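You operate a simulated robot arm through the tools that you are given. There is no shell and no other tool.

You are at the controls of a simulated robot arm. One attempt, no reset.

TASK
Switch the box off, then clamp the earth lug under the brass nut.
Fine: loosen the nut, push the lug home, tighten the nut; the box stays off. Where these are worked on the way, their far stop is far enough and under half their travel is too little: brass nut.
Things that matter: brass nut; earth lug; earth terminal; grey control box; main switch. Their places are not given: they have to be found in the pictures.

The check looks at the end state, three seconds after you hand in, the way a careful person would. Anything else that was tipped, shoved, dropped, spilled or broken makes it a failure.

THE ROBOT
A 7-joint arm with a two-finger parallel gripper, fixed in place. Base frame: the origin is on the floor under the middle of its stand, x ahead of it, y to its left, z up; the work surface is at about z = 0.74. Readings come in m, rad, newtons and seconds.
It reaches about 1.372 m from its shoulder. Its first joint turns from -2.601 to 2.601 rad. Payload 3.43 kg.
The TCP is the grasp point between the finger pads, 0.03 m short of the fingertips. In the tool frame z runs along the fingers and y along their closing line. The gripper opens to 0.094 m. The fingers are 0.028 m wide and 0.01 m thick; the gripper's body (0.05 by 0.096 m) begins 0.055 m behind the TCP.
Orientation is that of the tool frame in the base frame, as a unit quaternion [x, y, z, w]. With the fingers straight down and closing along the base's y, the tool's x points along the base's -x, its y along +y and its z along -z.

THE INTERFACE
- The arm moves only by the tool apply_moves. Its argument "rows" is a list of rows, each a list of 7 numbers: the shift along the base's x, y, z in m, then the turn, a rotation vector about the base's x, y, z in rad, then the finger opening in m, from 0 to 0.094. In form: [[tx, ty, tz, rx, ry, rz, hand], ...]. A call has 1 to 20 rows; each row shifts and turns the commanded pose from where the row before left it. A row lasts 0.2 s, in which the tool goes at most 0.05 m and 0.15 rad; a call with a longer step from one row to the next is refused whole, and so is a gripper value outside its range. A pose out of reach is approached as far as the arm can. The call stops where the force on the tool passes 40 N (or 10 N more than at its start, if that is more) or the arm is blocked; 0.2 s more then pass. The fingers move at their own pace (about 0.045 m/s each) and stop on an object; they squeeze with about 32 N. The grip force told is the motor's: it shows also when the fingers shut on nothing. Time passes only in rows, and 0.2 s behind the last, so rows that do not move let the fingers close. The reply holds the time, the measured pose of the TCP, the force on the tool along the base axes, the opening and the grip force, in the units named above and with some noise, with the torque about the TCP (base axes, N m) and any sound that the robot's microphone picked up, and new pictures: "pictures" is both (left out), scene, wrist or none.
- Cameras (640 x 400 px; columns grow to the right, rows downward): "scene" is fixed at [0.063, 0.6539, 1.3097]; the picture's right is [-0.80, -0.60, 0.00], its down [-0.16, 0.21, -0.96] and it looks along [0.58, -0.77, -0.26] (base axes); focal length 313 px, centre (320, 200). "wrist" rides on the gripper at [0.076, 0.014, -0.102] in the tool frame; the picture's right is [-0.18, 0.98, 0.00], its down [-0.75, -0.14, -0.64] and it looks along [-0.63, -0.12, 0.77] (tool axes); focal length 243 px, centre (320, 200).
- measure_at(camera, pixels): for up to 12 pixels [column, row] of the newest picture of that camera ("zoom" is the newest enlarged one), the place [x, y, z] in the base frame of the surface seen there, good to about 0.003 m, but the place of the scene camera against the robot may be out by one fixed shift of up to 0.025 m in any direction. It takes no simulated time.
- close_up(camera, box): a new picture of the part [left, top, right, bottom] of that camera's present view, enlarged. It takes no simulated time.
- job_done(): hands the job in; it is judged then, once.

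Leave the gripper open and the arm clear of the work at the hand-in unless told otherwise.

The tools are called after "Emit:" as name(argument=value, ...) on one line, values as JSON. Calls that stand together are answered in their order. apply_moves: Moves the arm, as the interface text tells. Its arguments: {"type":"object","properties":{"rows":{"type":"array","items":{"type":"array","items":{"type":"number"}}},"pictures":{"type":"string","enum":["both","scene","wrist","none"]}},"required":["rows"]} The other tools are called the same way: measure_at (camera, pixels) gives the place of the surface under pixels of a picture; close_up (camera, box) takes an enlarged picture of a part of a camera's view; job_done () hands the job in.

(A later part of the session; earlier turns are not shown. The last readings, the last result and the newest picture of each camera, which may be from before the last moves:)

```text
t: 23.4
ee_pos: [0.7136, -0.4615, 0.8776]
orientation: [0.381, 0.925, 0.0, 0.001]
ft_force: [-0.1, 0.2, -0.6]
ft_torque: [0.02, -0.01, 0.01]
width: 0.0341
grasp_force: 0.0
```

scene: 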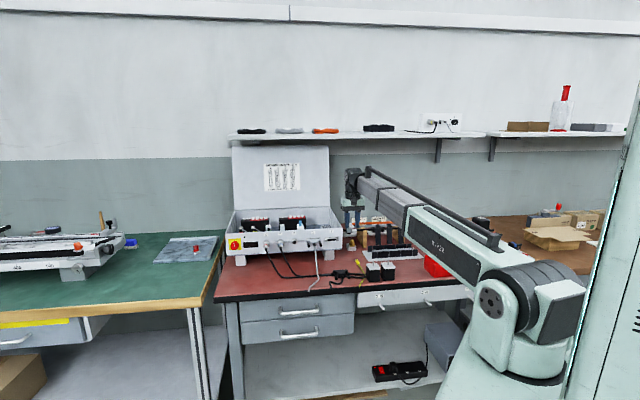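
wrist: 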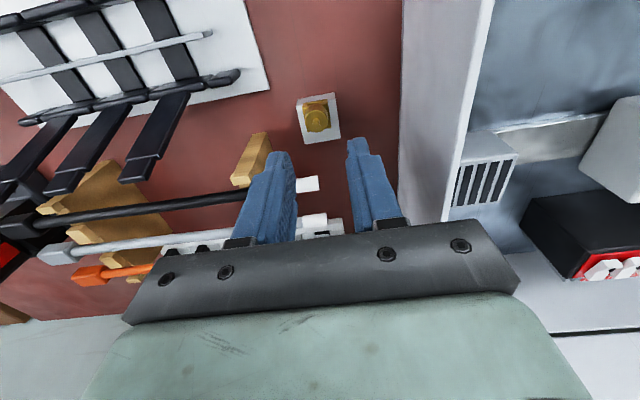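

The nut is at wrist (317, 117). I'll zoom in to locate its axis more precisely.

Emit:
close_up(camera="wrist", box=[285, 85, 349, 150])

Emit:
measure_at(camera="wrist", pixels=[[316, 122], [316, 118], [310, 122], [323, 120], [317, 128], [304, 105], [331, 100], [311, 138], [337, 133], [317, 105], [310, 184], [318, 112]])

```text
6.15 times, centred on (317, 118) of wrist
```

zoom: 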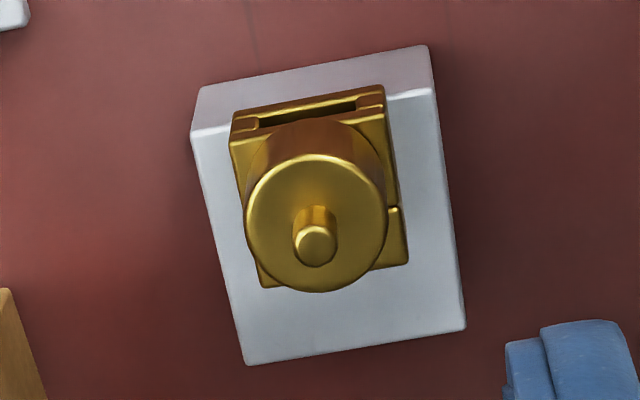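

```text
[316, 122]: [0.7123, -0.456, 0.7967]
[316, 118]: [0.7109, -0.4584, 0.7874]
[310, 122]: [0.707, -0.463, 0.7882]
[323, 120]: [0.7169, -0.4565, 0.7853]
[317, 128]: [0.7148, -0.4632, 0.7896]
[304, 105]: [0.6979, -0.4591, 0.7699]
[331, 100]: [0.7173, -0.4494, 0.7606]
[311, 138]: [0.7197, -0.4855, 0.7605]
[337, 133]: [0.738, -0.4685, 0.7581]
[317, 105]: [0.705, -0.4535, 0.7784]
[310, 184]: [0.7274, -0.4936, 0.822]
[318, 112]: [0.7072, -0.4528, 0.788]
```

From the camera geometry, the nut axis is about 3.4 mm toward -t of my TCP (left in the picture). I'll correct that and descend so the fingertips sit just above the brass cage, then close on the nut.

Emit:
apply_moves(rows=[[-0.003, -0.0018, -0.03, 0, 0, 0, 0.034], [0, 0, -0.03, 0, 0, 0, 0.034], [0, 0, -0.011, 0, 0, 0, 0.034], [0, 0, 0, 0, 0, 0, 0.034]])

```text
t: 24.4
ee_pos: [0.71, -0.4633, 0.806]
orientation: [0.381, 0.925, 0.0, 0.0]
ft_force: [0.5, 0.2, 0.1]
ft_torque: [-0.01, -0.02, -0.01]
width: 0.034
grasp_force: 0.1
```

scene: 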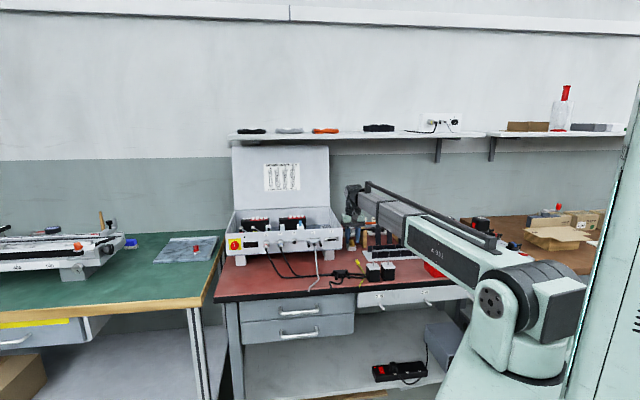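
wrist: 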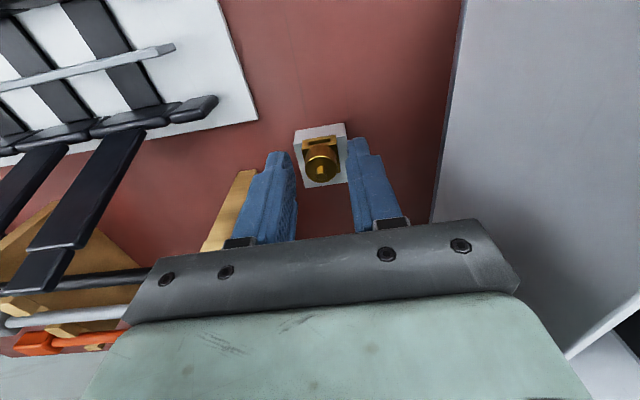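

The nut sits between the fingers at wrist (321, 163). I'll take a quick close-up to verify centring and height.

Emit:
close_up(camera="wrist", box=[260, 110, 388, 210])

Emit:
measure_at(camera="wrist", pixels=[[321, 172], [321, 160], [314, 165], [329, 163], [321, 148], [312, 143], [332, 139]])

```text
4.00 times, centred on (324, 160) of wrist
```

zoom: 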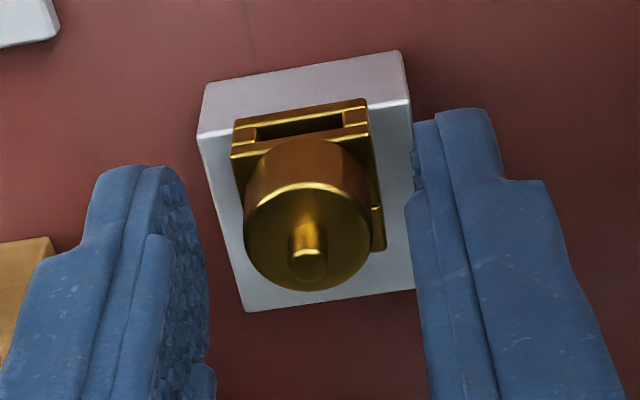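

```text
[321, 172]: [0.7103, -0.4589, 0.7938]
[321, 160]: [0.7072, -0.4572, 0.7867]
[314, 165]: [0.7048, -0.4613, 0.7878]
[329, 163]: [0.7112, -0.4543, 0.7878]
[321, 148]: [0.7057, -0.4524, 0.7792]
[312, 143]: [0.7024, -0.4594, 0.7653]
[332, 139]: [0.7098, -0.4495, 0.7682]
```

The nut is centred within a millimetre between the pads. Closing on it now.

Emit:
apply_moves(rows=[[0, 0, 0, 0, 0, 0, 0.008], [0, 0, 0, 0, 0, 0, 0.008], [0, 0, 0, 0, 0, 0, 0.008]], pictures="none")

```text
t: 25.2
ee_pos: [0.711, -0.4631, 0.8054]
orientation: [0.38, 0.925, -0.001, 0.0]
ft_force: [5.2, 4.7, -1.7]
ft_torque: [-0.15, -0.02, -0.02]
width: 0.0189
grasp_force: 44.9
```

I have the nut gripped at 18.9 mm with low side force. I'll start turning counter-clockwise as seen from above, to loosen.

Emit:
apply_moves(rows=[[0.0003, 0.0003, 0, 0, 0, 0.1, 0.008], [0, 0, 0, 0, 0, 0.14, 0.008], [0, 0, 0, 0, 0, 0.14, 0.008]], pictures="wrist")

```text
t: 26.0
ee_pos: [0.7113, -0.4626, 0.8054]
orientation: [0.198, 0.98, 0.0, -0.001]
ft_force: [8.9, 5.6, -13.0]
ft_torque: [-0.41, -0.55, -0.02]
width: 0.0185
grasp_force: 45.1
```

wrist: 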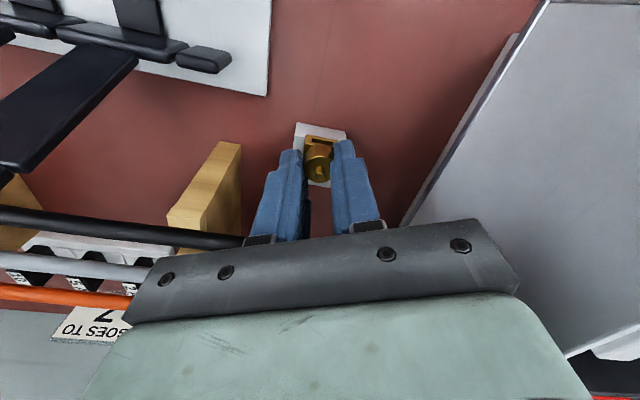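

The nut is moving freely. There's a -13 N z-force that I'll keep an eye on. I'll continue turning in stages.

Emit:
apply_moves(rows=[[0, 0, 0, 0, 0, 0.14, 0.008], [0, 0, 0, 0, 0, 0.14, 0.008], [0, 0, 0, 0, 0, 0.14, 0.008]], pictures="none")

```text
t: 26.8
ee_pos: [0.7111, -0.4638, 0.8073]
orientation: [-0.011, 1.0, 0.0, 0.0]
ft_force: [17.9, 9.4, -25.0]
ft_torque: [-0.07, -0.41, 0.02]
width: 0.0183
grasp_force: 45.7
```

The downward force has grown to -25 N. I'll look closely at the nut and stud to see which way the nut is travelling.

Emit:
apply_moves(rows=[[0, 0, -0.001, 0, 0, 0, 0.008]], pictures="both")

Emit:
close_up(camera="wrist", box=[260, 110, 388, 210])

Emit:
close_up(camera="scene", box=[336, 225, 368, 255])

```text
t: 27.2
ee_pos: [0.7107, -0.462, 0.8061]
orientation: [-0.01, 1.0, 0.001, 0.0]
ft_force: [24.5, 11.7, -10.3]
ft_torque: [-0.02, 0.26, 0.0]
width: 0.0185
grasp_force: 45.0
```

scene: 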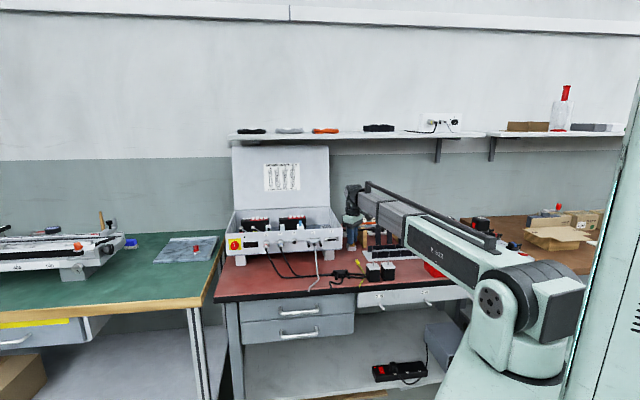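
wrist: 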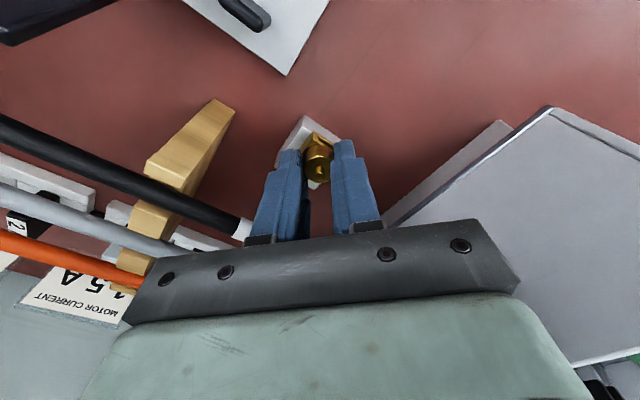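

```text
4.00 times, centred on (324, 160) of wrist
```

zoom: 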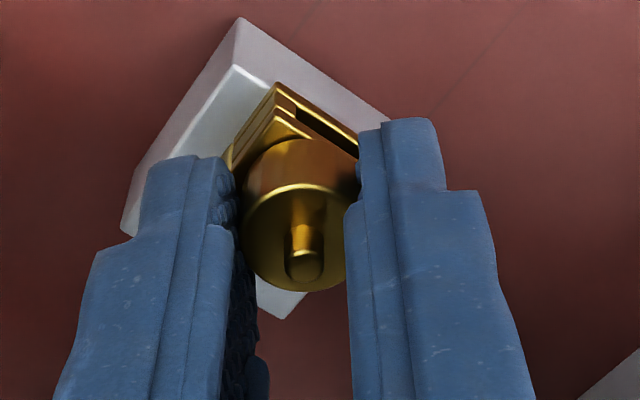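

```text
13.33 times, centred on (352, 240) of scene
```

zoom: 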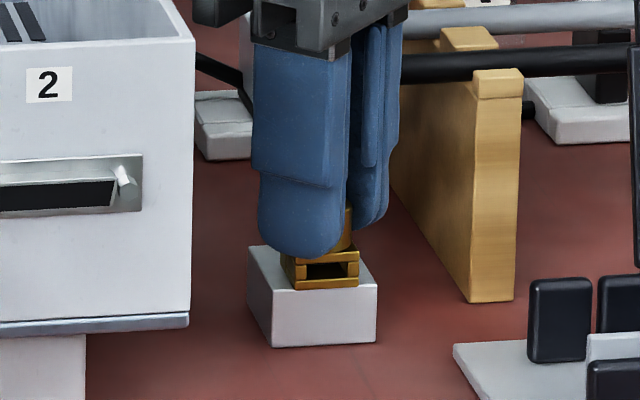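

The z-force responds about 15 N per mm, so it's stiffness and small arm drift rather than the nut binding. I'll trim the pose by about 1.5 mm to relax the side forces and continue turning.

Emit:
apply_moves(rows=[[0.0014, 0.0007, -0.0006, 0, 0, 0, 0.008], [0, 0, 0, 0, 0, 0.14, 0.008], [0, 0, 0, 0, 0, 0.14, 0.008]], pictures="none")

```text
t: 28.0
ee_pos: [0.711, -0.4643, 0.8055]
orientation: [-0.15, 0.989, 0.0, 0.001]
ft_force: [18.7, 5.4, 11.4]
ft_torque: [0.55, -0.72, -0.04]
width: 0.0186
grasp_force: 44.9
```

Emit:
apply_moves(rows=[[0.001, 0.0003, 0.0005, 0, 0, 0.1, 0.008], [0, 0, 0, 0, 0, 0.14, 0.008], [0, 0, 0, 0, 0, 0.14, 0.008]], pictures="none")

```text
t: 28.8
ee_pos: [0.7106, -0.4628, 0.8056]
orientation: [-0.334, 0.943, -0.002, 0.001]
ft_force: [8.3, -5.3, 18.1]
ft_torque: [0.81, -0.88, 0.0]
width: 0.0185
grasp_force: 44.8
```

Emit:
apply_moves(rows=[[0.0003, -0.0003, 0.001, 0, 0, 0.14, 0.008], [0, 0, 0.0002, 0, 0, 0.14, 0.008], [0, 0, 0.0002, 0, 0, 0.14, 0.008], [0, 0, 0.0002, 0, 0, 0.14, 0.008]], pictures="wrist")

```text
t: 29.8
ee_pos: [0.7116, -0.4627, 0.805]
orientation: [-0.581, 0.814, 0.001, -0.001]
ft_force: [-4.2, -5.3, -14.1]
ft_torque: [-1.24, 0.06, 0.0]
width: 0.0187
grasp_force: 45.0
```

wrist: 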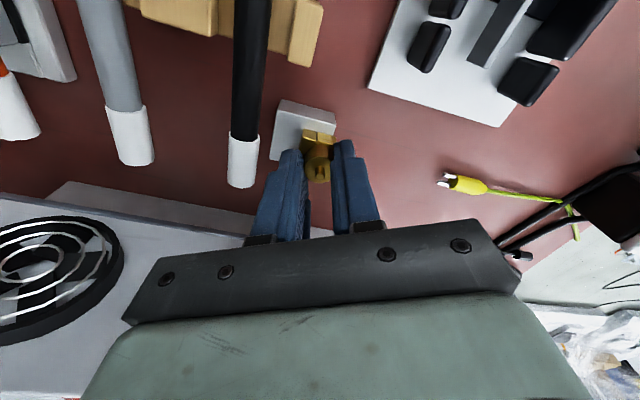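

The z-torque stays near 0, so the nut is turning freely and isn't at a stop yet. I'm at yaw 71° and will continue toward 135°.

Emit:
apply_moves(rows=[[-0.0003, -0.0003, -0.0009, 0, 0, 0.14, 0.008], [0, 0, 0, 0, 0, 0.14, 0.008], [0, 0, 0, 0, 0, 0.14, 0.008], [0, 0, 0, 0, 0, 0.14, 0.008]], pictures="none")

```text
t: 30.8
ee_pos: [0.7107, -0.4629, 0.8061]
orientation: [0.783, -0.622, -0.001, 0.0]
ft_force: [-8.6, -3.6, -18.8]
ft_torque: [-1.03, -0.3, 0.0]
width: 0.0186
grasp_force: 44.8
```

Emit:
apply_moves(rows=[[-0.0005, -0.0002, -0.001, 0, 0, 0.14, 0.008], [0, 0, 0, 0, 0, 0.14, 0.008], [0, 0, 0, 0, 0, 0.14, 0.008], [0, 0, 0, 0, 0, 0.14, 0.008]], pictures="wrist")

```text
t: 31.8
ee_pos: [0.7122, -0.4625, 0.8072]
orientation: [0.925, -0.38, 0.0, -0.001]
ft_force: [0.1, -0.7, 10.0]
ft_torque: [0.64, 1.05, -0.01]
width: 0.0185
grasp_force: 45.2
```

wrist: 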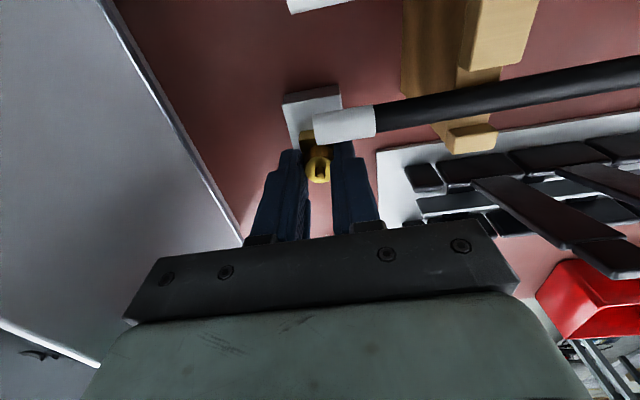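

Half a turn is done (yaw 135°). I'll release, lift clear, and check the nut's height against the stud to confirm it is coming loose.

Emit:
apply_moves(rows=[[0, 0, 0, 0, 0, 0, 0.034], [0, 0, 0, 0, 0, 0, 0.034], [0, 0, 0.02, 0, 0, 0, 0.034], [0, 0, 0.03, 0, 0, 0, 0.034], [0, 0, 0.02, 0, 0, 0, 0.034]])

Emit:
close_up(camera="wrist", box=[270, 80, 370, 160])

Emit:
close_up(camera="scene", box=[336, 225, 368, 255])

```text
t: 33.0
ee_pos: [0.7097, -0.4644, 0.876]
orientation: [0.925, -0.38, 0.0, -0.001]
ft_force: [1.2, -0.6, -0.7]
ft_torque: [-0.03, 0.05, 0.0]
width: 0.0341
grasp_force: 0.0
```

scene: 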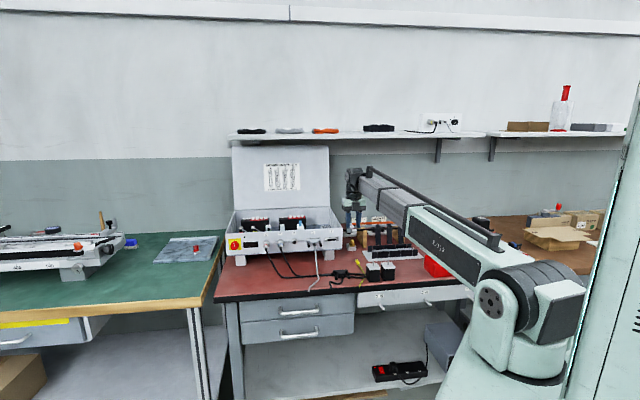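
wrist: 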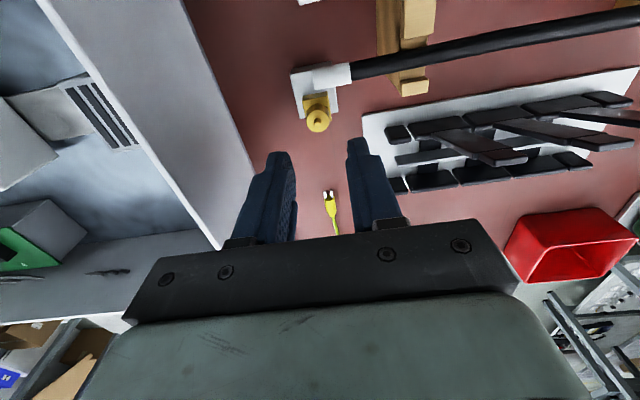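

```text
5.00 times, centred on (320, 120) of wrist
```

zoom: 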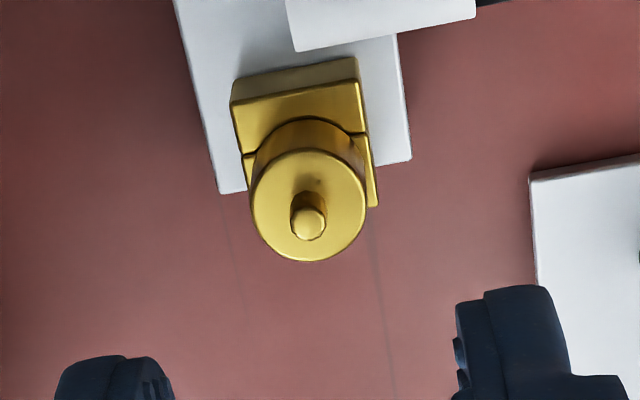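

```text
13.33 times, centred on (352, 240) of scene
```

zoom: 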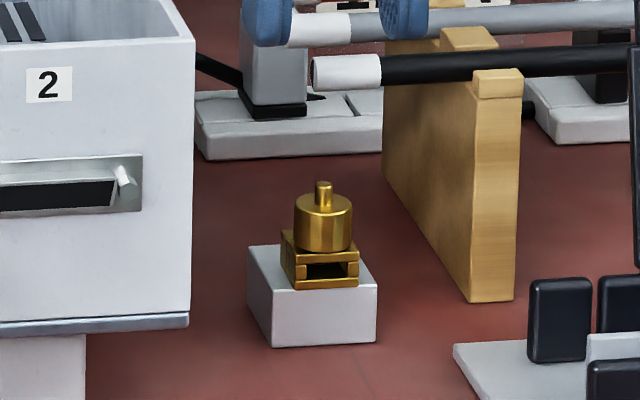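

I'll take the same scene zoom as before for a like-for-like comparison, and re-measure heights from the wrist view.

Emit:
close_up(camera="scene", box=[340, 232, 364, 252])

Emit:
measure_at(camera="wrist", pixels=[[318, 124], [318, 128], [312, 122], [323, 122], [318, 132], [308, 102], [316, 100], [325, 100], [330, 112], [318, 115]])

```text
16.00 times, centred on (352, 242) of scene
```

zoom: 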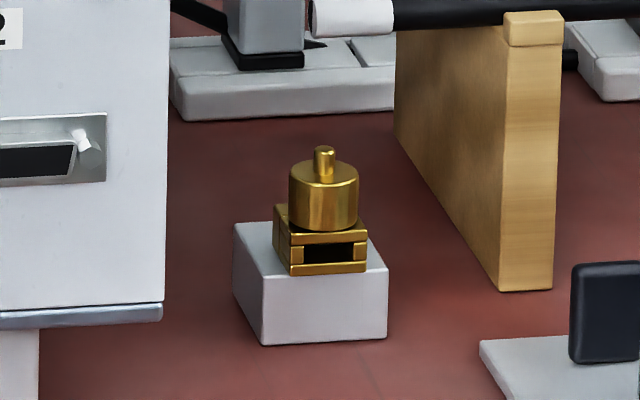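

```text
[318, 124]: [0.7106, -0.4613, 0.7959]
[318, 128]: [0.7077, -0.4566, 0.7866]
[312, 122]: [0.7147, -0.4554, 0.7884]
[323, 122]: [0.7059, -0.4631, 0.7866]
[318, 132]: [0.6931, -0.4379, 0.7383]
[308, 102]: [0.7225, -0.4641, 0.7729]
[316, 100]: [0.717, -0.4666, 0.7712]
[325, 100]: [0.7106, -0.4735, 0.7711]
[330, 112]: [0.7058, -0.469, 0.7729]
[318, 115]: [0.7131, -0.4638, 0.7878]
```

The heights are unchanged within about 0.5 mm, so the nut's thread pitch is fine. The turning torque stayed near zero, which means the nut spins freely and hasn't reached a stop. I'll wind the gripper back (raised, above the probe) for another loosening stroke.

Emit:
apply_moves(rows=[[0, 0, 0, 0, 0, -0.149, 0.034], [0, 0, 0, 0, 0, -0.149, 0.034], [0, 0, 0, 0, 0, -0.149, 0.034], [0, 0, 0, 0, 0, -0.149, 0.034], [0, 0, 0, 0, 0, -0.149, 0.034], [0, 0, 0, 0, 0, -0.149, 0.034], [0, 0, 0, 0, 0, -0.149, 0.034], [0, 0, 0, 0, 0, -0.149, 0.034], [0, 0, 0, 0, 0, -0.149, 0.034], [0, 0, 0, 0, 0, -0.149, 0.034], [0, 0, 0, 0, 0, -0.149, 0.034], [0, 0, 0, 0, 0, -0.149, 0.034], [0, 0, 0, 0, 0, -0.149, 0.034], [0, 0, 0, 0, 0, -0.149, 0.034], [0, 0, 0, 0, 0, -0.149, 0.034], [0, 0, 0, 0, 0, -0.149, 0.034], [0, 0, 0, 0, 0, -0.149, 0.034], [0, 0, 0, 0, 0, -0.149, 0.034], [0, 0, 0, 0, 0, -0.149, 0.034], [0, 0, 0, 0, 0, -0.149, 0.034]], pictures="wrist")

Emit:
close_up(camera="wrist", box=[285, 85, 349, 150])

```text
t: 37.2
ee_pos: [0.71, -0.4651, 0.8768]
orientation: [0.307, 0.952, 0.0, 0.0]
ft_force: [-0.5, 0.1, -0.6]
ft_torque: [-0.01, 0.04, 0.03]
width: 0.0339
grasp_force: 0.0
```

wrist: 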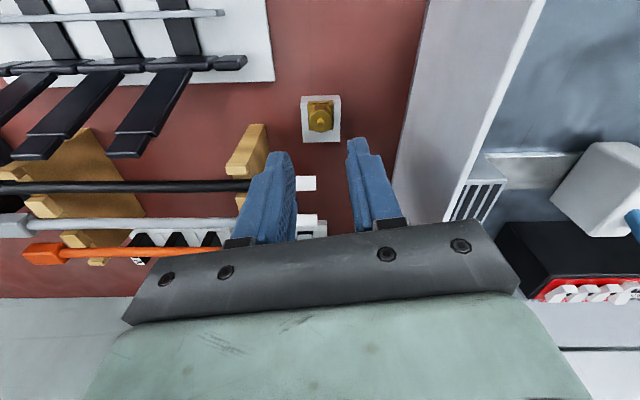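

```text
6.15 times, centred on (317, 118) of wrist
```

zoom: 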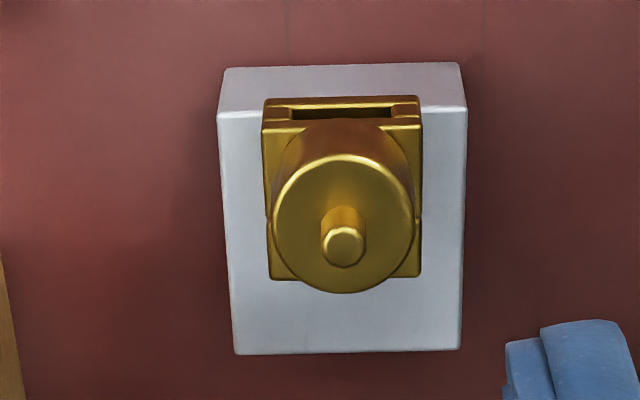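

The nut is centred under the TCP (within 0.3 mm in the tool frame). I'll descend, grip and start the second stroke.

Emit:
apply_moves(rows=[[0, 0, -0.03, 0, 0, 0, 0.034], [0, 0, -0.03, 0, 0, 0, 0.034], [0, 0, -0.011, 0, 0, 0, 0.034], [0, 0, 0, 0, 0, 0, 0.008], [0, 0, 0, 0, 0, 0, 0.008], [0, 0, 0, 0, 0, 0, 0.008], [0, 0, 0, 0, 0, 0.14, 0.008], [0, 0, 0, 0, 0, 0.14, 0.008]], pictures="none")

```text
t: 39.0
ee_pos: [0.7081, -0.4631, 0.8034]
orientation: [0.172, 0.985, -0.001, -0.001]
ft_force: [-15.9, -8.1, -12.2]
ft_torque: [-0.37, 0.46, -1.64]
width: 0.0293
grasp_force: 45.0
```

Something's wrong: the width is 29 mm and there's a -1.64 N·m torque, so the fingertips caught the square brass cage under the nut. I'll release at once and look.

Emit:
apply_moves(rows=[[0, 0, 0, 0, 0, 0, 0.04], [0, 0, 0, 0, 0, 0, 0.04]], pictures="both")

Emit:
close_up(camera="wrist", box=[260, 110, 388, 210])

Emit:
close_up(camera="scene", box=[340, 232, 364, 252])

```text
t: 39.6
ee_pos: [0.7109, -0.4624, 0.8041]
orientation: [0.17, 0.986, -0.001, 0.0]
ft_force: [-0.2, 0.1, 1.0]
ft_torque: [0.0, -0.06, 0.03]
width: 0.0401
grasp_force: 0.0
```

scene: 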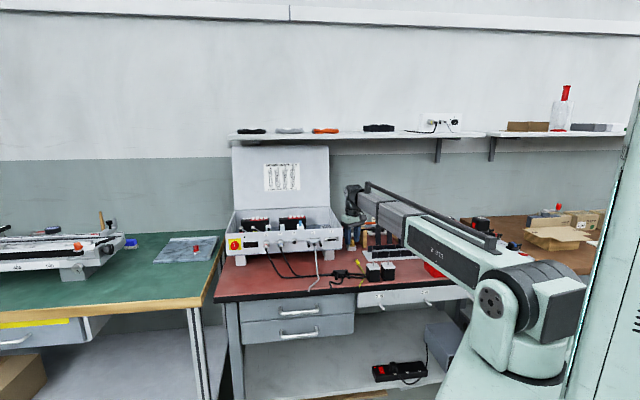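
wrist: 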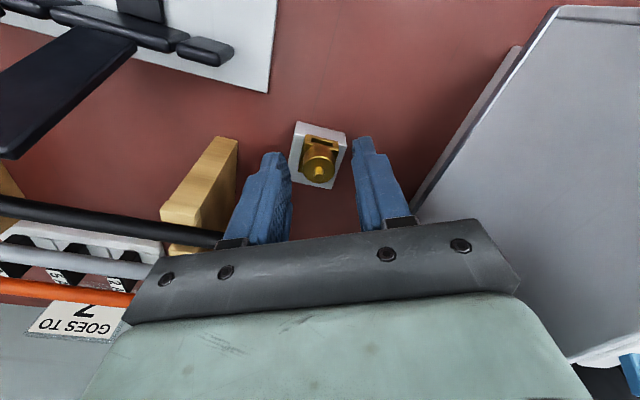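

```text
4.00 times, centred on (324, 160) of wrist
```

zoom: 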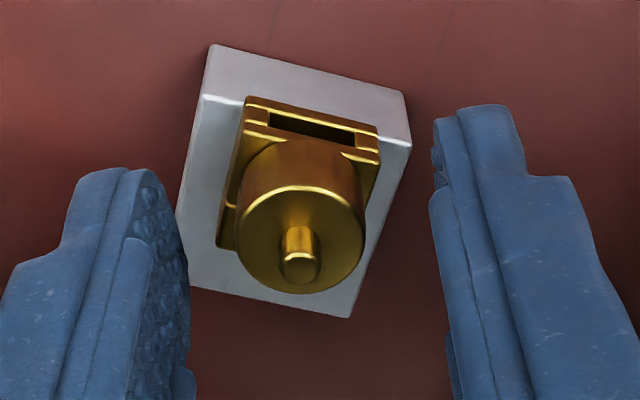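

```text
16.00 times, centred on (352, 242) of scene
```

zoom: 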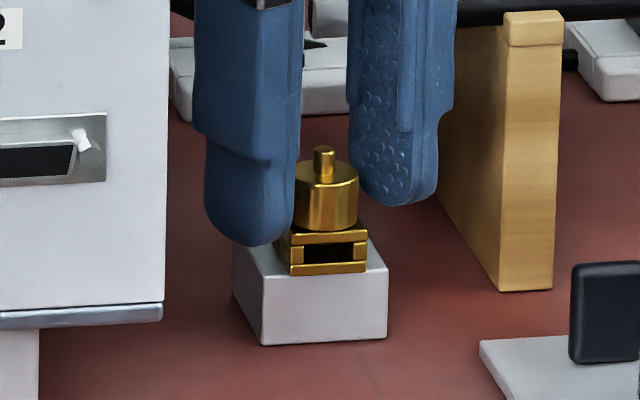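

The terminal hasn't moved. The tips were a couple of millimetres too low this time. I'll narrow the opening, rotate back toward -45°, raise 5 mm, then grip only the nut.

Emit:
apply_moves(rows=[[0, 0, 0.003, 0, 0, 0, 0.03], [0, 0, 0.002, 0, 0, -0.145, 0.03], [0, 0, 0, 0, 0, -0.145, 0.03], [0, 0, 0, 0, 0, -0.145, 0.03], [0, 0, 0, 0, 0, 0, 0.008], [0, 0, 0, 0, 0, 0, 0.008], [0, 0, 0, 0, 0, 0, 0.008]], pictures="wrist")

Emit:
close_up(camera="wrist", box=[260, 110, 388, 210])

```text
t: 41.2
ee_pos: [0.7113, -0.4629, 0.8101]
orientation: [0.379, 0.925, 0.001, 0.001]
ft_force: [1.9, 3.1, 1.0]
ft_torque: [-0.11, 0.05, -0.03]
width: 0.0185
grasp_force: 45.4
```

wrist: 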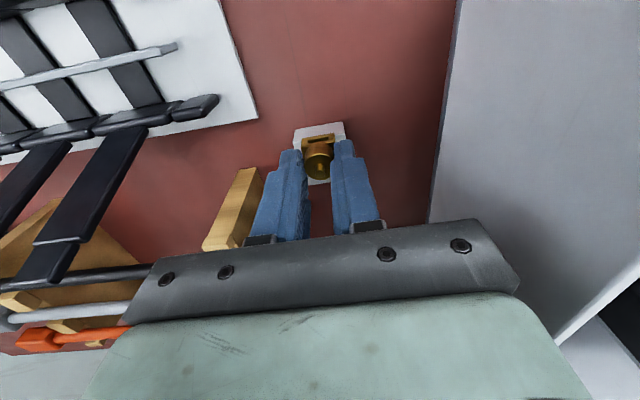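

```text
4.00 times, centred on (324, 160) of wrist
```

zoom: 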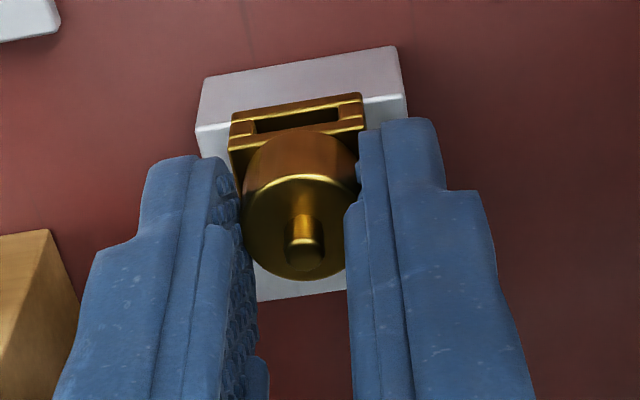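

Now only the nut is held (18.5 mm, little force). Starting the second loosening stroke.

Emit:
apply_moves(rows=[[0, 0, 0, 0, 0, 0.14, 0.008], [0, 0, 0, 0, 0, 0.14, 0.008], [0, 0, 0, 0, 0, 0.14, 0.008], [0, 0, 0, 0, 0, 0.14, 0.008]], pictures="none")

```text
t: 42.2
ee_pos: [0.71, -0.462, 0.8093]
orientation: [0.107, 0.994, 0.0, 0.0]
ft_force: [-1.8, 4.2, -7.9]
ft_torque: [-0.35, -0.84, 0.03]
width: 0.0185
grasp_force: 45.4
```

Emit:
apply_moves(rows=[[0, 0, -0.0004, 0, 0, 0.14, 0.008], [0, 0, 0, 0, 0, 0.14, 0.008], [0, 0, 0, 0, 0, 0.14, 0.008], [0, 0, 0, 0, 0, 0.14, 0.008]], pictures="none")

```text
t: 43.2
ee_pos: [0.7115, -0.4631, 0.8108]
orientation: [-0.172, 0.985, 0.0, 0.0]
ft_force: [-8.9, 3.6, -2.4]
ft_torque: [0.01, -0.16, -0.01]
width: 0.0185
grasp_force: 44.8
```

Forces are low and the turning is smooth, so I'll continue.

Emit:
apply_moves(rows=[[-0.0004, 0.0002, 0, 0, 0, 0.14, 0.008], [0, 0, 0, 0, 0, 0.14, 0.008], [0, 0, 0, 0, 0, 0.14, 0.008], [0, 0, 0, 0, 0, 0.14, 0.008]], pictures="none")

Emit:
apply_moves(rows=[[0, 0, 0, 0, 0, 0.14, 0.008], [0, 0, 0, 0, 0, 0.14, 0.008], [0, 0, 0, 0, 0, 0.14, 0.008]], pictures="none")

```text
t: 44.2
ee_pos: [0.7123, -0.4622, 0.8095]
orientation: [-0.437, 0.899, 0.001, 0.001]
ft_force: [-0.5, 2.2, -3.9]
ft_torque: [0.24, 0.15, -0.25]
width: 0.0185
grasp_force: 44.9
```

```text
t: 45.0
ee_pos: [0.7105, -0.4627, 0.8101]
orientation: [-0.615, 0.789, 0.0, 0.0]
ft_force: [-5.9, 3.5, -1.3]
ft_torque: [-0.03, -0.11, -0.31]
width: 0.0187
grasp_force: 44.9
```

The z-torque is now -0.25 to -0.31 N·m, where it was near zero before. The nut seems to have hit its loosened stop after roughly ¾ turn in total. I'll try one more small turn to confirm.

Emit:
apply_moves(rows=[[0, 0, 0, 0, 0, 0.12, 0.008], [0, 0, 0, 0, 0, 0.12, 0.008]], pictures="wrist")

Emit:
close_up(camera="scene", box=[340, 232, 364, 252])

```text
t: 45.6
ee_pos: [0.7109, -0.4636, 0.8102]
orientation: [-0.705, 0.709, 0.0, 0.001]
ft_force: [-8.1, 2.2, 2.5]
ft_torque: [0.05, 0.2, -0.25]
width: 0.0184
grasp_force: 44.7
```

wrist: 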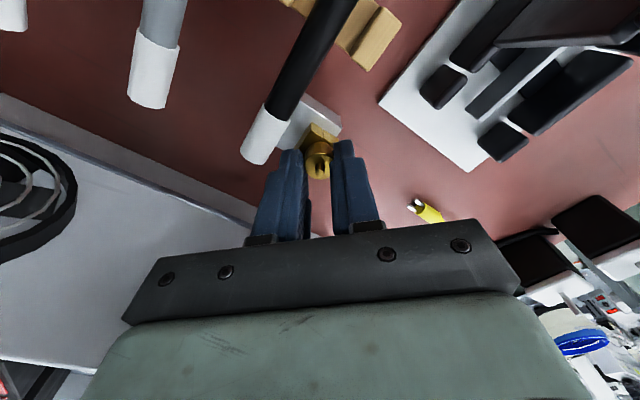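

```text
16.00 times, centred on (352, 242) of scene
```

zoom: 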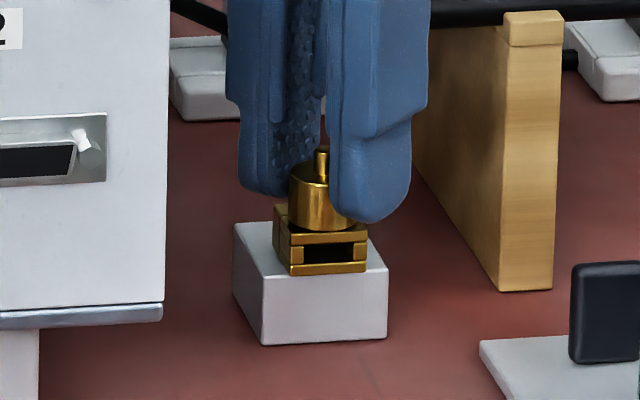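

The torque stays around -0.25, so the nut is at its far (loose) stop and the fingers are slipping on it. I'll open slightly (the probe is close) and lift straight up.

Emit:
apply_moves(rows=[[0, 0, 0, 0, 0, 0, 0.026], [0, 0, 0, 0, 0, 0, 0.026], [0, 0, 0.025, 0, 0, 0, 0.026], [0, 0, 0.035, 0, 0, 0, 0.026], [0, 0, 0.03, 0, 0, 0, 0.04], [-0.02, 0.02, 0.03, 0, 0, 0, 0.05]], pictures="wrist")

Emit:
close_up(camera="scene", box=[340, 232, 364, 252])

```text
t: 47.0
ee_pos: [0.6912, -0.4449, 0.9284]
orientation: [-0.704, 0.71, 0.001, 0.001]
ft_force: [-0.5, 0.3, -0.8]
ft_torque: [-0.01, 0.03, 0.02]
width: 0.05
grasp_force: 0.0
```

wrist: 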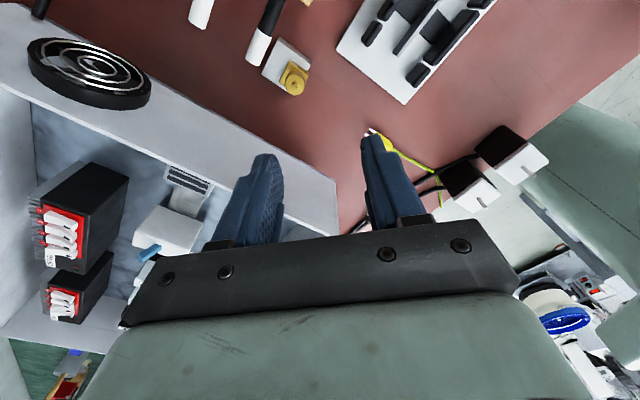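

```text
16.00 times, centred on (352, 242) of scene
```

zoom: 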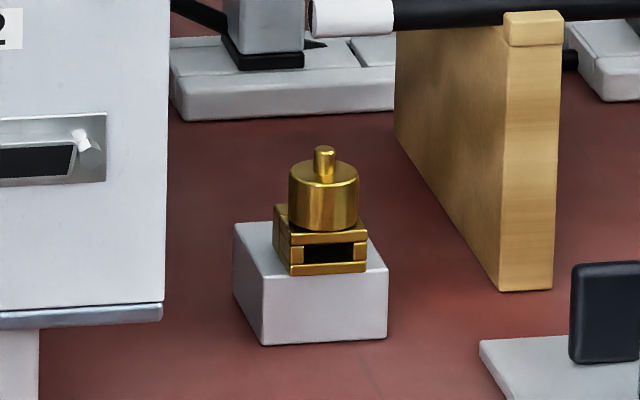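

The nut is loose and the area is clear. Now I'll go over the lug, turning back to yaw -45° so the fingers close across the lug body.

Emit:
apply_moves(rows=[[-0.0046, 0.0054, 0, 0, 0, -0.147, 0.05], [-0.0046, 0.0054, 0, 0, 0, -0.147, 0.05], [-0.0046, 0.0054, 0, 0, 0, -0.147, 0.05], [-0.0046, 0.0054, 0, 0, 0, -0.147, 0.05], [-0.0046, 0.0054, 0, 0, 0, -0.147, 0.05], [-0.0046, 0.0054, 0, 0, 0, -0.147, 0.05], [-0.0046, 0.0054, 0, 0, 0, -0.147, 0.05], [-0.0046, 0.0054, 0, 0, 0, -0.147, 0.05], [-0.0046, 0.0054, 0, 0, 0, -0.147, 0.05], [-0.0046, 0.0054, 0, 0, 0, -0.147, 0.05], [-0.0046, 0.0054, 0, 0, 0, -0.147, 0.04], [-0.0046, 0.0054, -0.004, 0, 0, -0.147, 0.04], [-0.0046, 0.0054, -0.008, 0, 0, -0.147, 0.04], [-0.0046, 0.0054, -0.008, 0, 0, -0.147, 0.04], [-0.0046, 0.0054, -0.008, 0, 0, -0.147, 0.04], [-0.0046, 0.0054, -0.008, 0, 0, -0.147, 0.04]], pictures="both")

Emit:
close_up(camera="wrist", box=[270, 40, 370, 150])

```text
t: 50.4
ee_pos: [0.6175, -0.3565, 0.8937]
orientation: [0.387, 0.922, 0.001, -0.001]
ft_force: [-1.0, -0.1, 0.3]
ft_torque: [0.02, 0.03, -0.01]
width: 0.0403
grasp_force: 0.0
```

scene: 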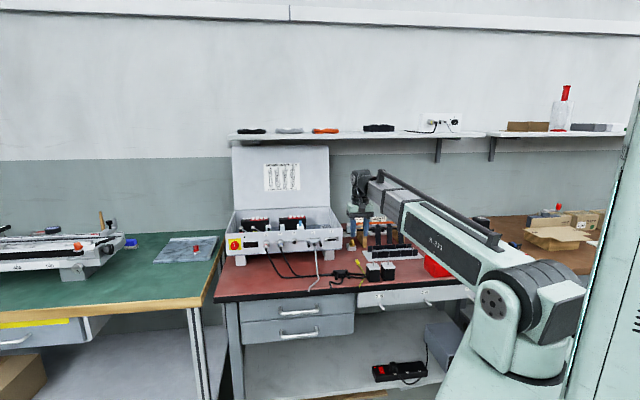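
wrist: 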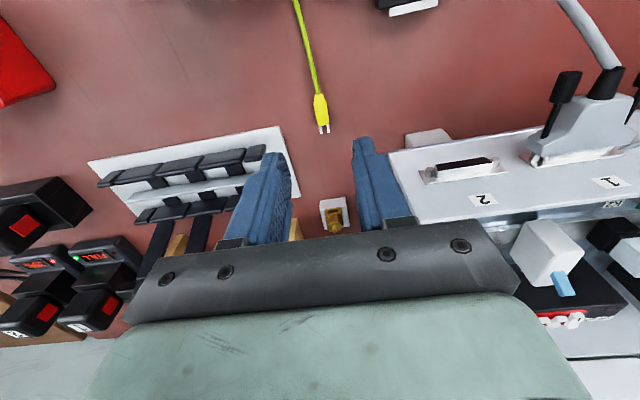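

```text
3.64 times, centred on (320, 95) of wrist
```

zoom: 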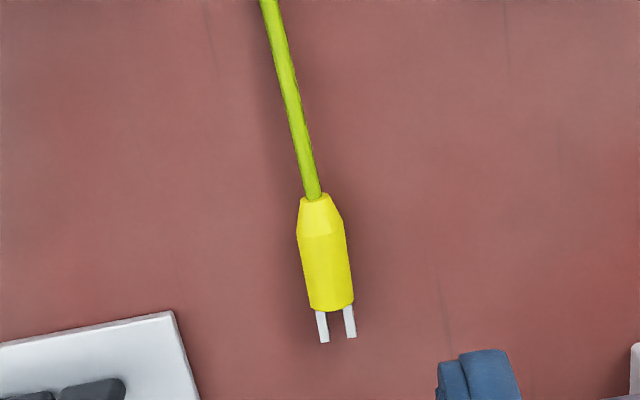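

The lug is clearly visible now. I'll measure points along its body and prongs in this zoomed picture.

Emit:
measure_at(camera="zoom", pixels=[[317, 205], [322, 240], [326, 270], [330, 300], [324, 340], [351, 335], [322, 318], [348, 312], [310, 270], [342, 268], [305, 160], [292, 100]])

Emit:
close_up(camera="wrist", box=[296, 85, 346, 140])

```text
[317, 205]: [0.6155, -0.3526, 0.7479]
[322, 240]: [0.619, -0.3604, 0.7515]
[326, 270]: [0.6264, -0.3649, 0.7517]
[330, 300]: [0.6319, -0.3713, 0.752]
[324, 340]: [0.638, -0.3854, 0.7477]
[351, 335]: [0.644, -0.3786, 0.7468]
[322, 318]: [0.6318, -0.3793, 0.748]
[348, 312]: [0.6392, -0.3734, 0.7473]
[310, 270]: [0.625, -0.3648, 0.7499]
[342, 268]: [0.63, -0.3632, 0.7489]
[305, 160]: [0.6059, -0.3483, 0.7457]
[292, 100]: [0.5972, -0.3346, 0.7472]
```

```text
7.27 times, centred on (321, 112) of wrist
```

zoom: 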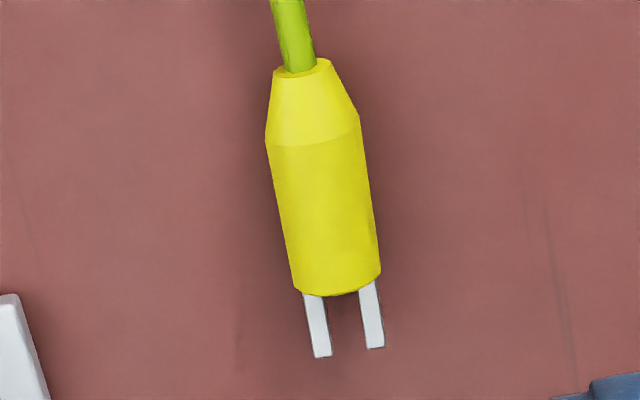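

The lug is about 40 mm long: a 12 mm thick, 30 mm long yellow body, with prongs about 10 mm long and 11.5 mm wide overall. It points at about -47°, nearly along the slot direction. I'll line the tool up with it and descend to just above it, then check.

Emit:
apply_moves(rows=[[0.0033, -0.0051, -0.03, 0, 0, -0.03, 0.032], [0, 0, -0.035, 0, 0, 0, 0.032], [0, 0, -0.025, 0, 0, 0, 0.032], [0, 0, 0, 0, 0, 0, 0.032]], pictures="wrist")

Emit:
close_up(camera="wrist", box=[256, 70, 384, 190])

```text
t: 51.4
ee_pos: [0.6184, -0.3616, 0.8032]
orientation: [0.399, 0.917, -0.001, 0.0]
ft_force: [0.3, 0.8, 0.0]
ft_torque: [0.0, -0.02, 0.0]
width: 0.032
grasp_force: 0.0
```

wrist: 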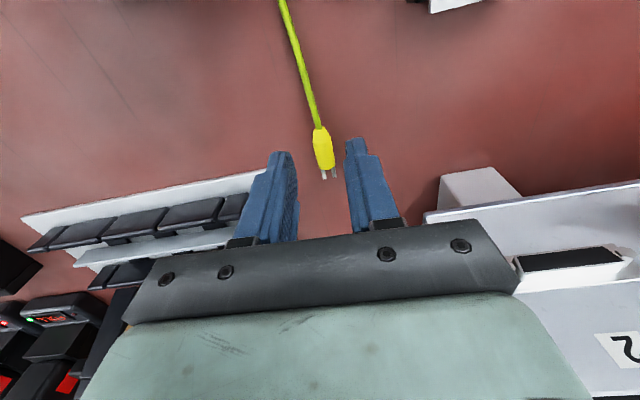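

```text
3.33 times, centred on (320, 130) of wrist
```

zoom: 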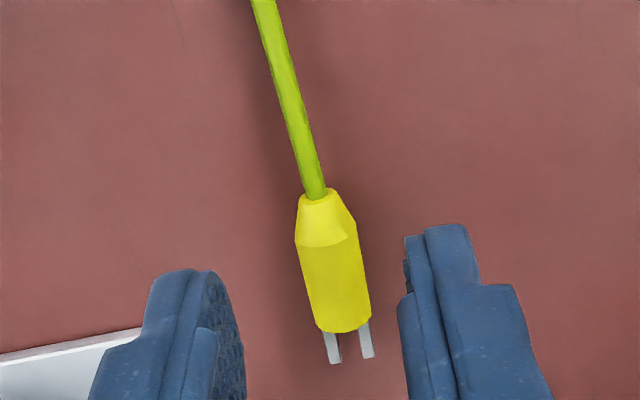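

The lug lies straight along the tool axis and is centred within half a millimetre. I'll move 4.5 mm forward along it, go down so the tips are about 2 mm above the bench, and check the force.

Emit:
apply_moves(rows=[[0.0031, -0.0033, -0.015, 0, 0, 0, 0.032], [0, 0, -0.012, 0, 0, 0, 0.032], [0, 0, -0.004, 0, 0, 0, 0.032], [0, 0, 0, 0, 0, 0, 0.032]], pictures="wrist")

Emit:
close_up(camera="wrist", box=[256, 90, 384, 210])

Emit:
close_up(camera="scene", box=[336, 235, 384, 285])

```text
t: 52.4
ee_pos: [0.6213, -0.3644, 0.7724]
orientation: [0.398, 0.917, 0.0, 0.0]
ft_force: [-0.7, -0.1, 0.6]
ft_torque: [0.03, 0.04, -0.05]
width: 0.0322
grasp_force: 0.1
```

wrist: 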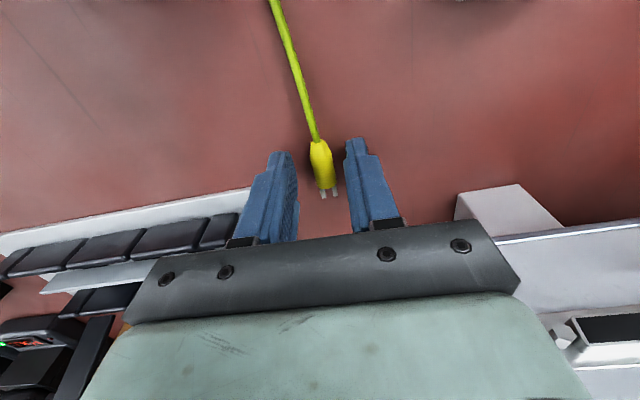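

```text
3.33 times, centred on (320, 150) of wrist
```

zoom: 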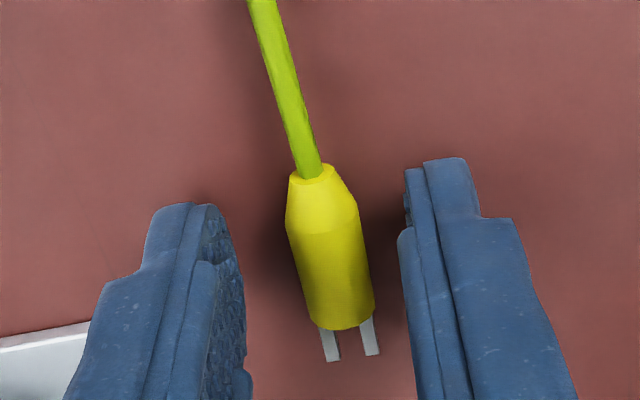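

```text
8.00 times, centred on (360, 260) of scene
```

zoom: 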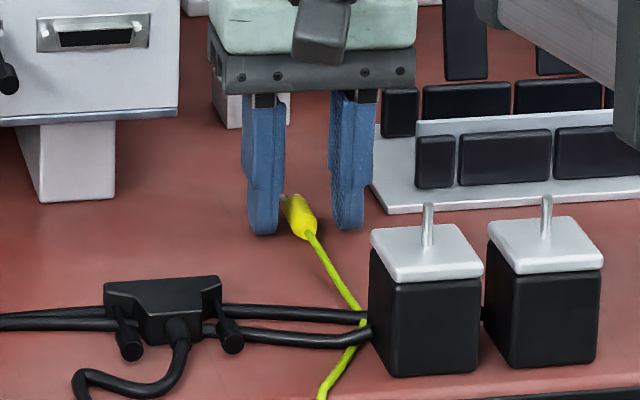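

The fingers straddle the lug with no contact force. Closing on the body.

Emit:
apply_moves(rows=[[0, 0, 0, 0, 0, 0, 0.006], [0, 0, 0, 0, 0, 0, 0.006], [0, 0, 0, 0, 0, 0, 0.006], [0, 0, 0, 0, 0, 0, 0.006]], pictures="wrist")

Emit:
close_up(camera="wrist", box=[256, 90, 384, 210])

```text
t: 53.4
ee_pos: [0.6233, -0.3644, 0.7722]
orientation: [0.398, 0.918, 0.0, 0.0]
ft_force: [0.4, 0.2, -0.1]
ft_torque: [0.01, 0.02, 0.02]
width: 0.0125
grasp_force: 32.3
```

wrist: 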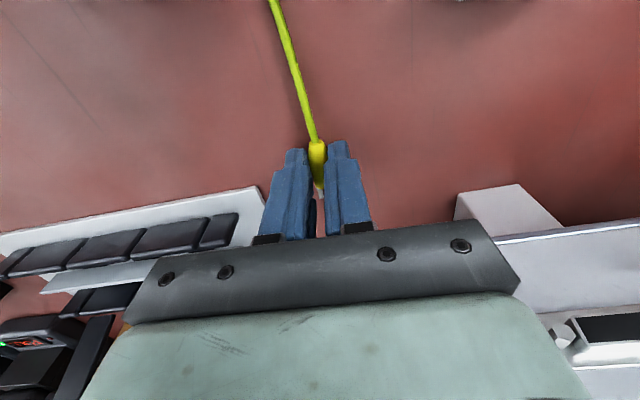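

```text
3.33 times, centred on (320, 150) of wrist
```

zoom: 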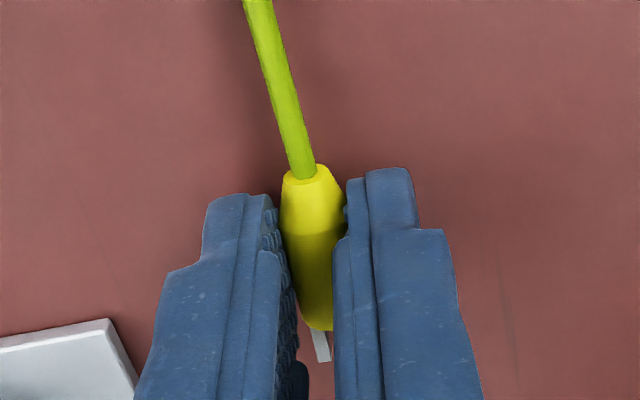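

The lug is held firmly at 12.5 mm. I'll lift it about 21 mm to the slot's height, straighten the yaw to -45°, and bring it to about 2 cm in front of the slot.

Emit:
apply_moves(rows=[[0, 0, 0.0105, 0, 0, 0, 0.006], [0, 0, 0.01, 0, 0, 0, 0.006], [0.012, -0.0145, 0, 0, 0, 0.017, 0.006], [0.012, -0.0145, 0, 0, 0, 0.017, 0.006], [0.012, -0.0145, 0, 0, 0, 0, 0.006], [0.012, -0.0142, 0, 0, 0, 0, 0.006], [0, 0, 0, 0, 0, 0, 0.006]], pictures="both")

Emit:
close_up(camera="wrist", box=[256, 110, 384, 230])

Emit:
close_up(camera="scene", box=[332, 230, 372, 260])

```text
t: 55.0
ee_pos: [0.6721, -0.4231, 0.7913]
orientation: [0.383, 0.924, 0.0, 0.0]
ft_force: [0.2, 1.0, 0.4]
ft_torque: [0.03, 0.01, 0.02]
width: 0.0127
grasp_force: 32.1
```

scene: 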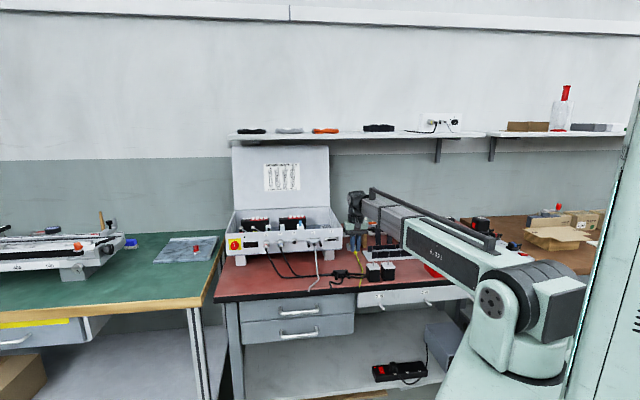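
wrist: 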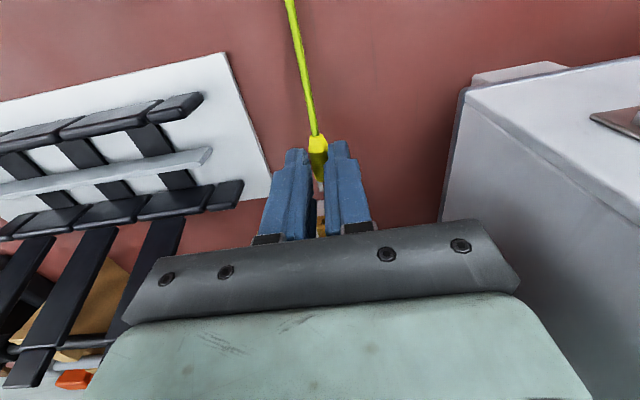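

```text
3.33 times, centred on (320, 170) of wrist
```

zoom: 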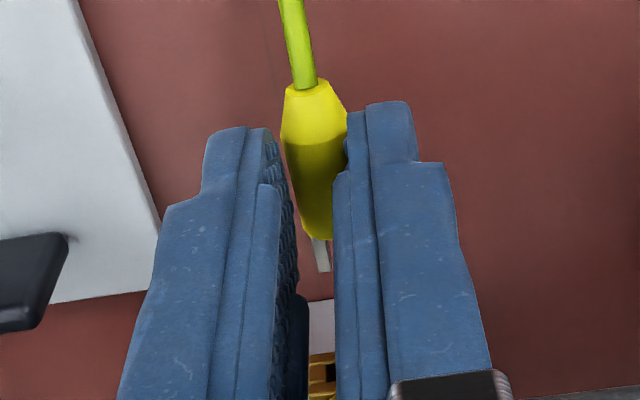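

```text
13.33 times, centred on (352, 245) of scene
```

zoom: 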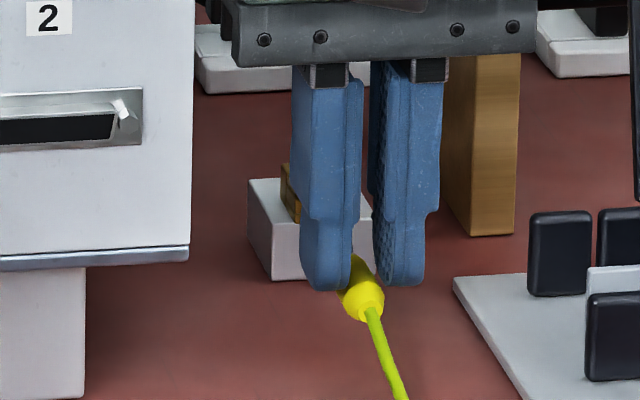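

The lug may have slipped down a little in the grip during the lift. I'll measure its current height directly.

Emit:
measure_at(camera="zoom", pixels=[[357, 300], [365, 290]])

Emit:
measure_at(camera="wrist", pixels=[[318, 138], [318, 146], [318, 155], [318, 165], [317, 175], [320, 188], [316, 180], [310, 110], [302, 60], [318, 150]])

Emit:
measure_at(camera="scene", pixels=[[355, 252], [356, 251], [355, 249], [358, 262]])

```text
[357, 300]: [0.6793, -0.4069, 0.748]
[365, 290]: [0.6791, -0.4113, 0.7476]
```

```text
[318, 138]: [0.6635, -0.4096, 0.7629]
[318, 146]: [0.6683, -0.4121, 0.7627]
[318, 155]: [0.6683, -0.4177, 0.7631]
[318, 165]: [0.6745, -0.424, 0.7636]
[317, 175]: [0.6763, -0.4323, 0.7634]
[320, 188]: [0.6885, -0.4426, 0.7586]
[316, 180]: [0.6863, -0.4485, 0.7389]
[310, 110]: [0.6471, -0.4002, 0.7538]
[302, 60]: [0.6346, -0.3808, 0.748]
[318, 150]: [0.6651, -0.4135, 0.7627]
```

```text
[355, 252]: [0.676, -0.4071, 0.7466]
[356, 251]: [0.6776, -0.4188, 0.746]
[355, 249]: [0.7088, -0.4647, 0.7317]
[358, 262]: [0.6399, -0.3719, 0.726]
```

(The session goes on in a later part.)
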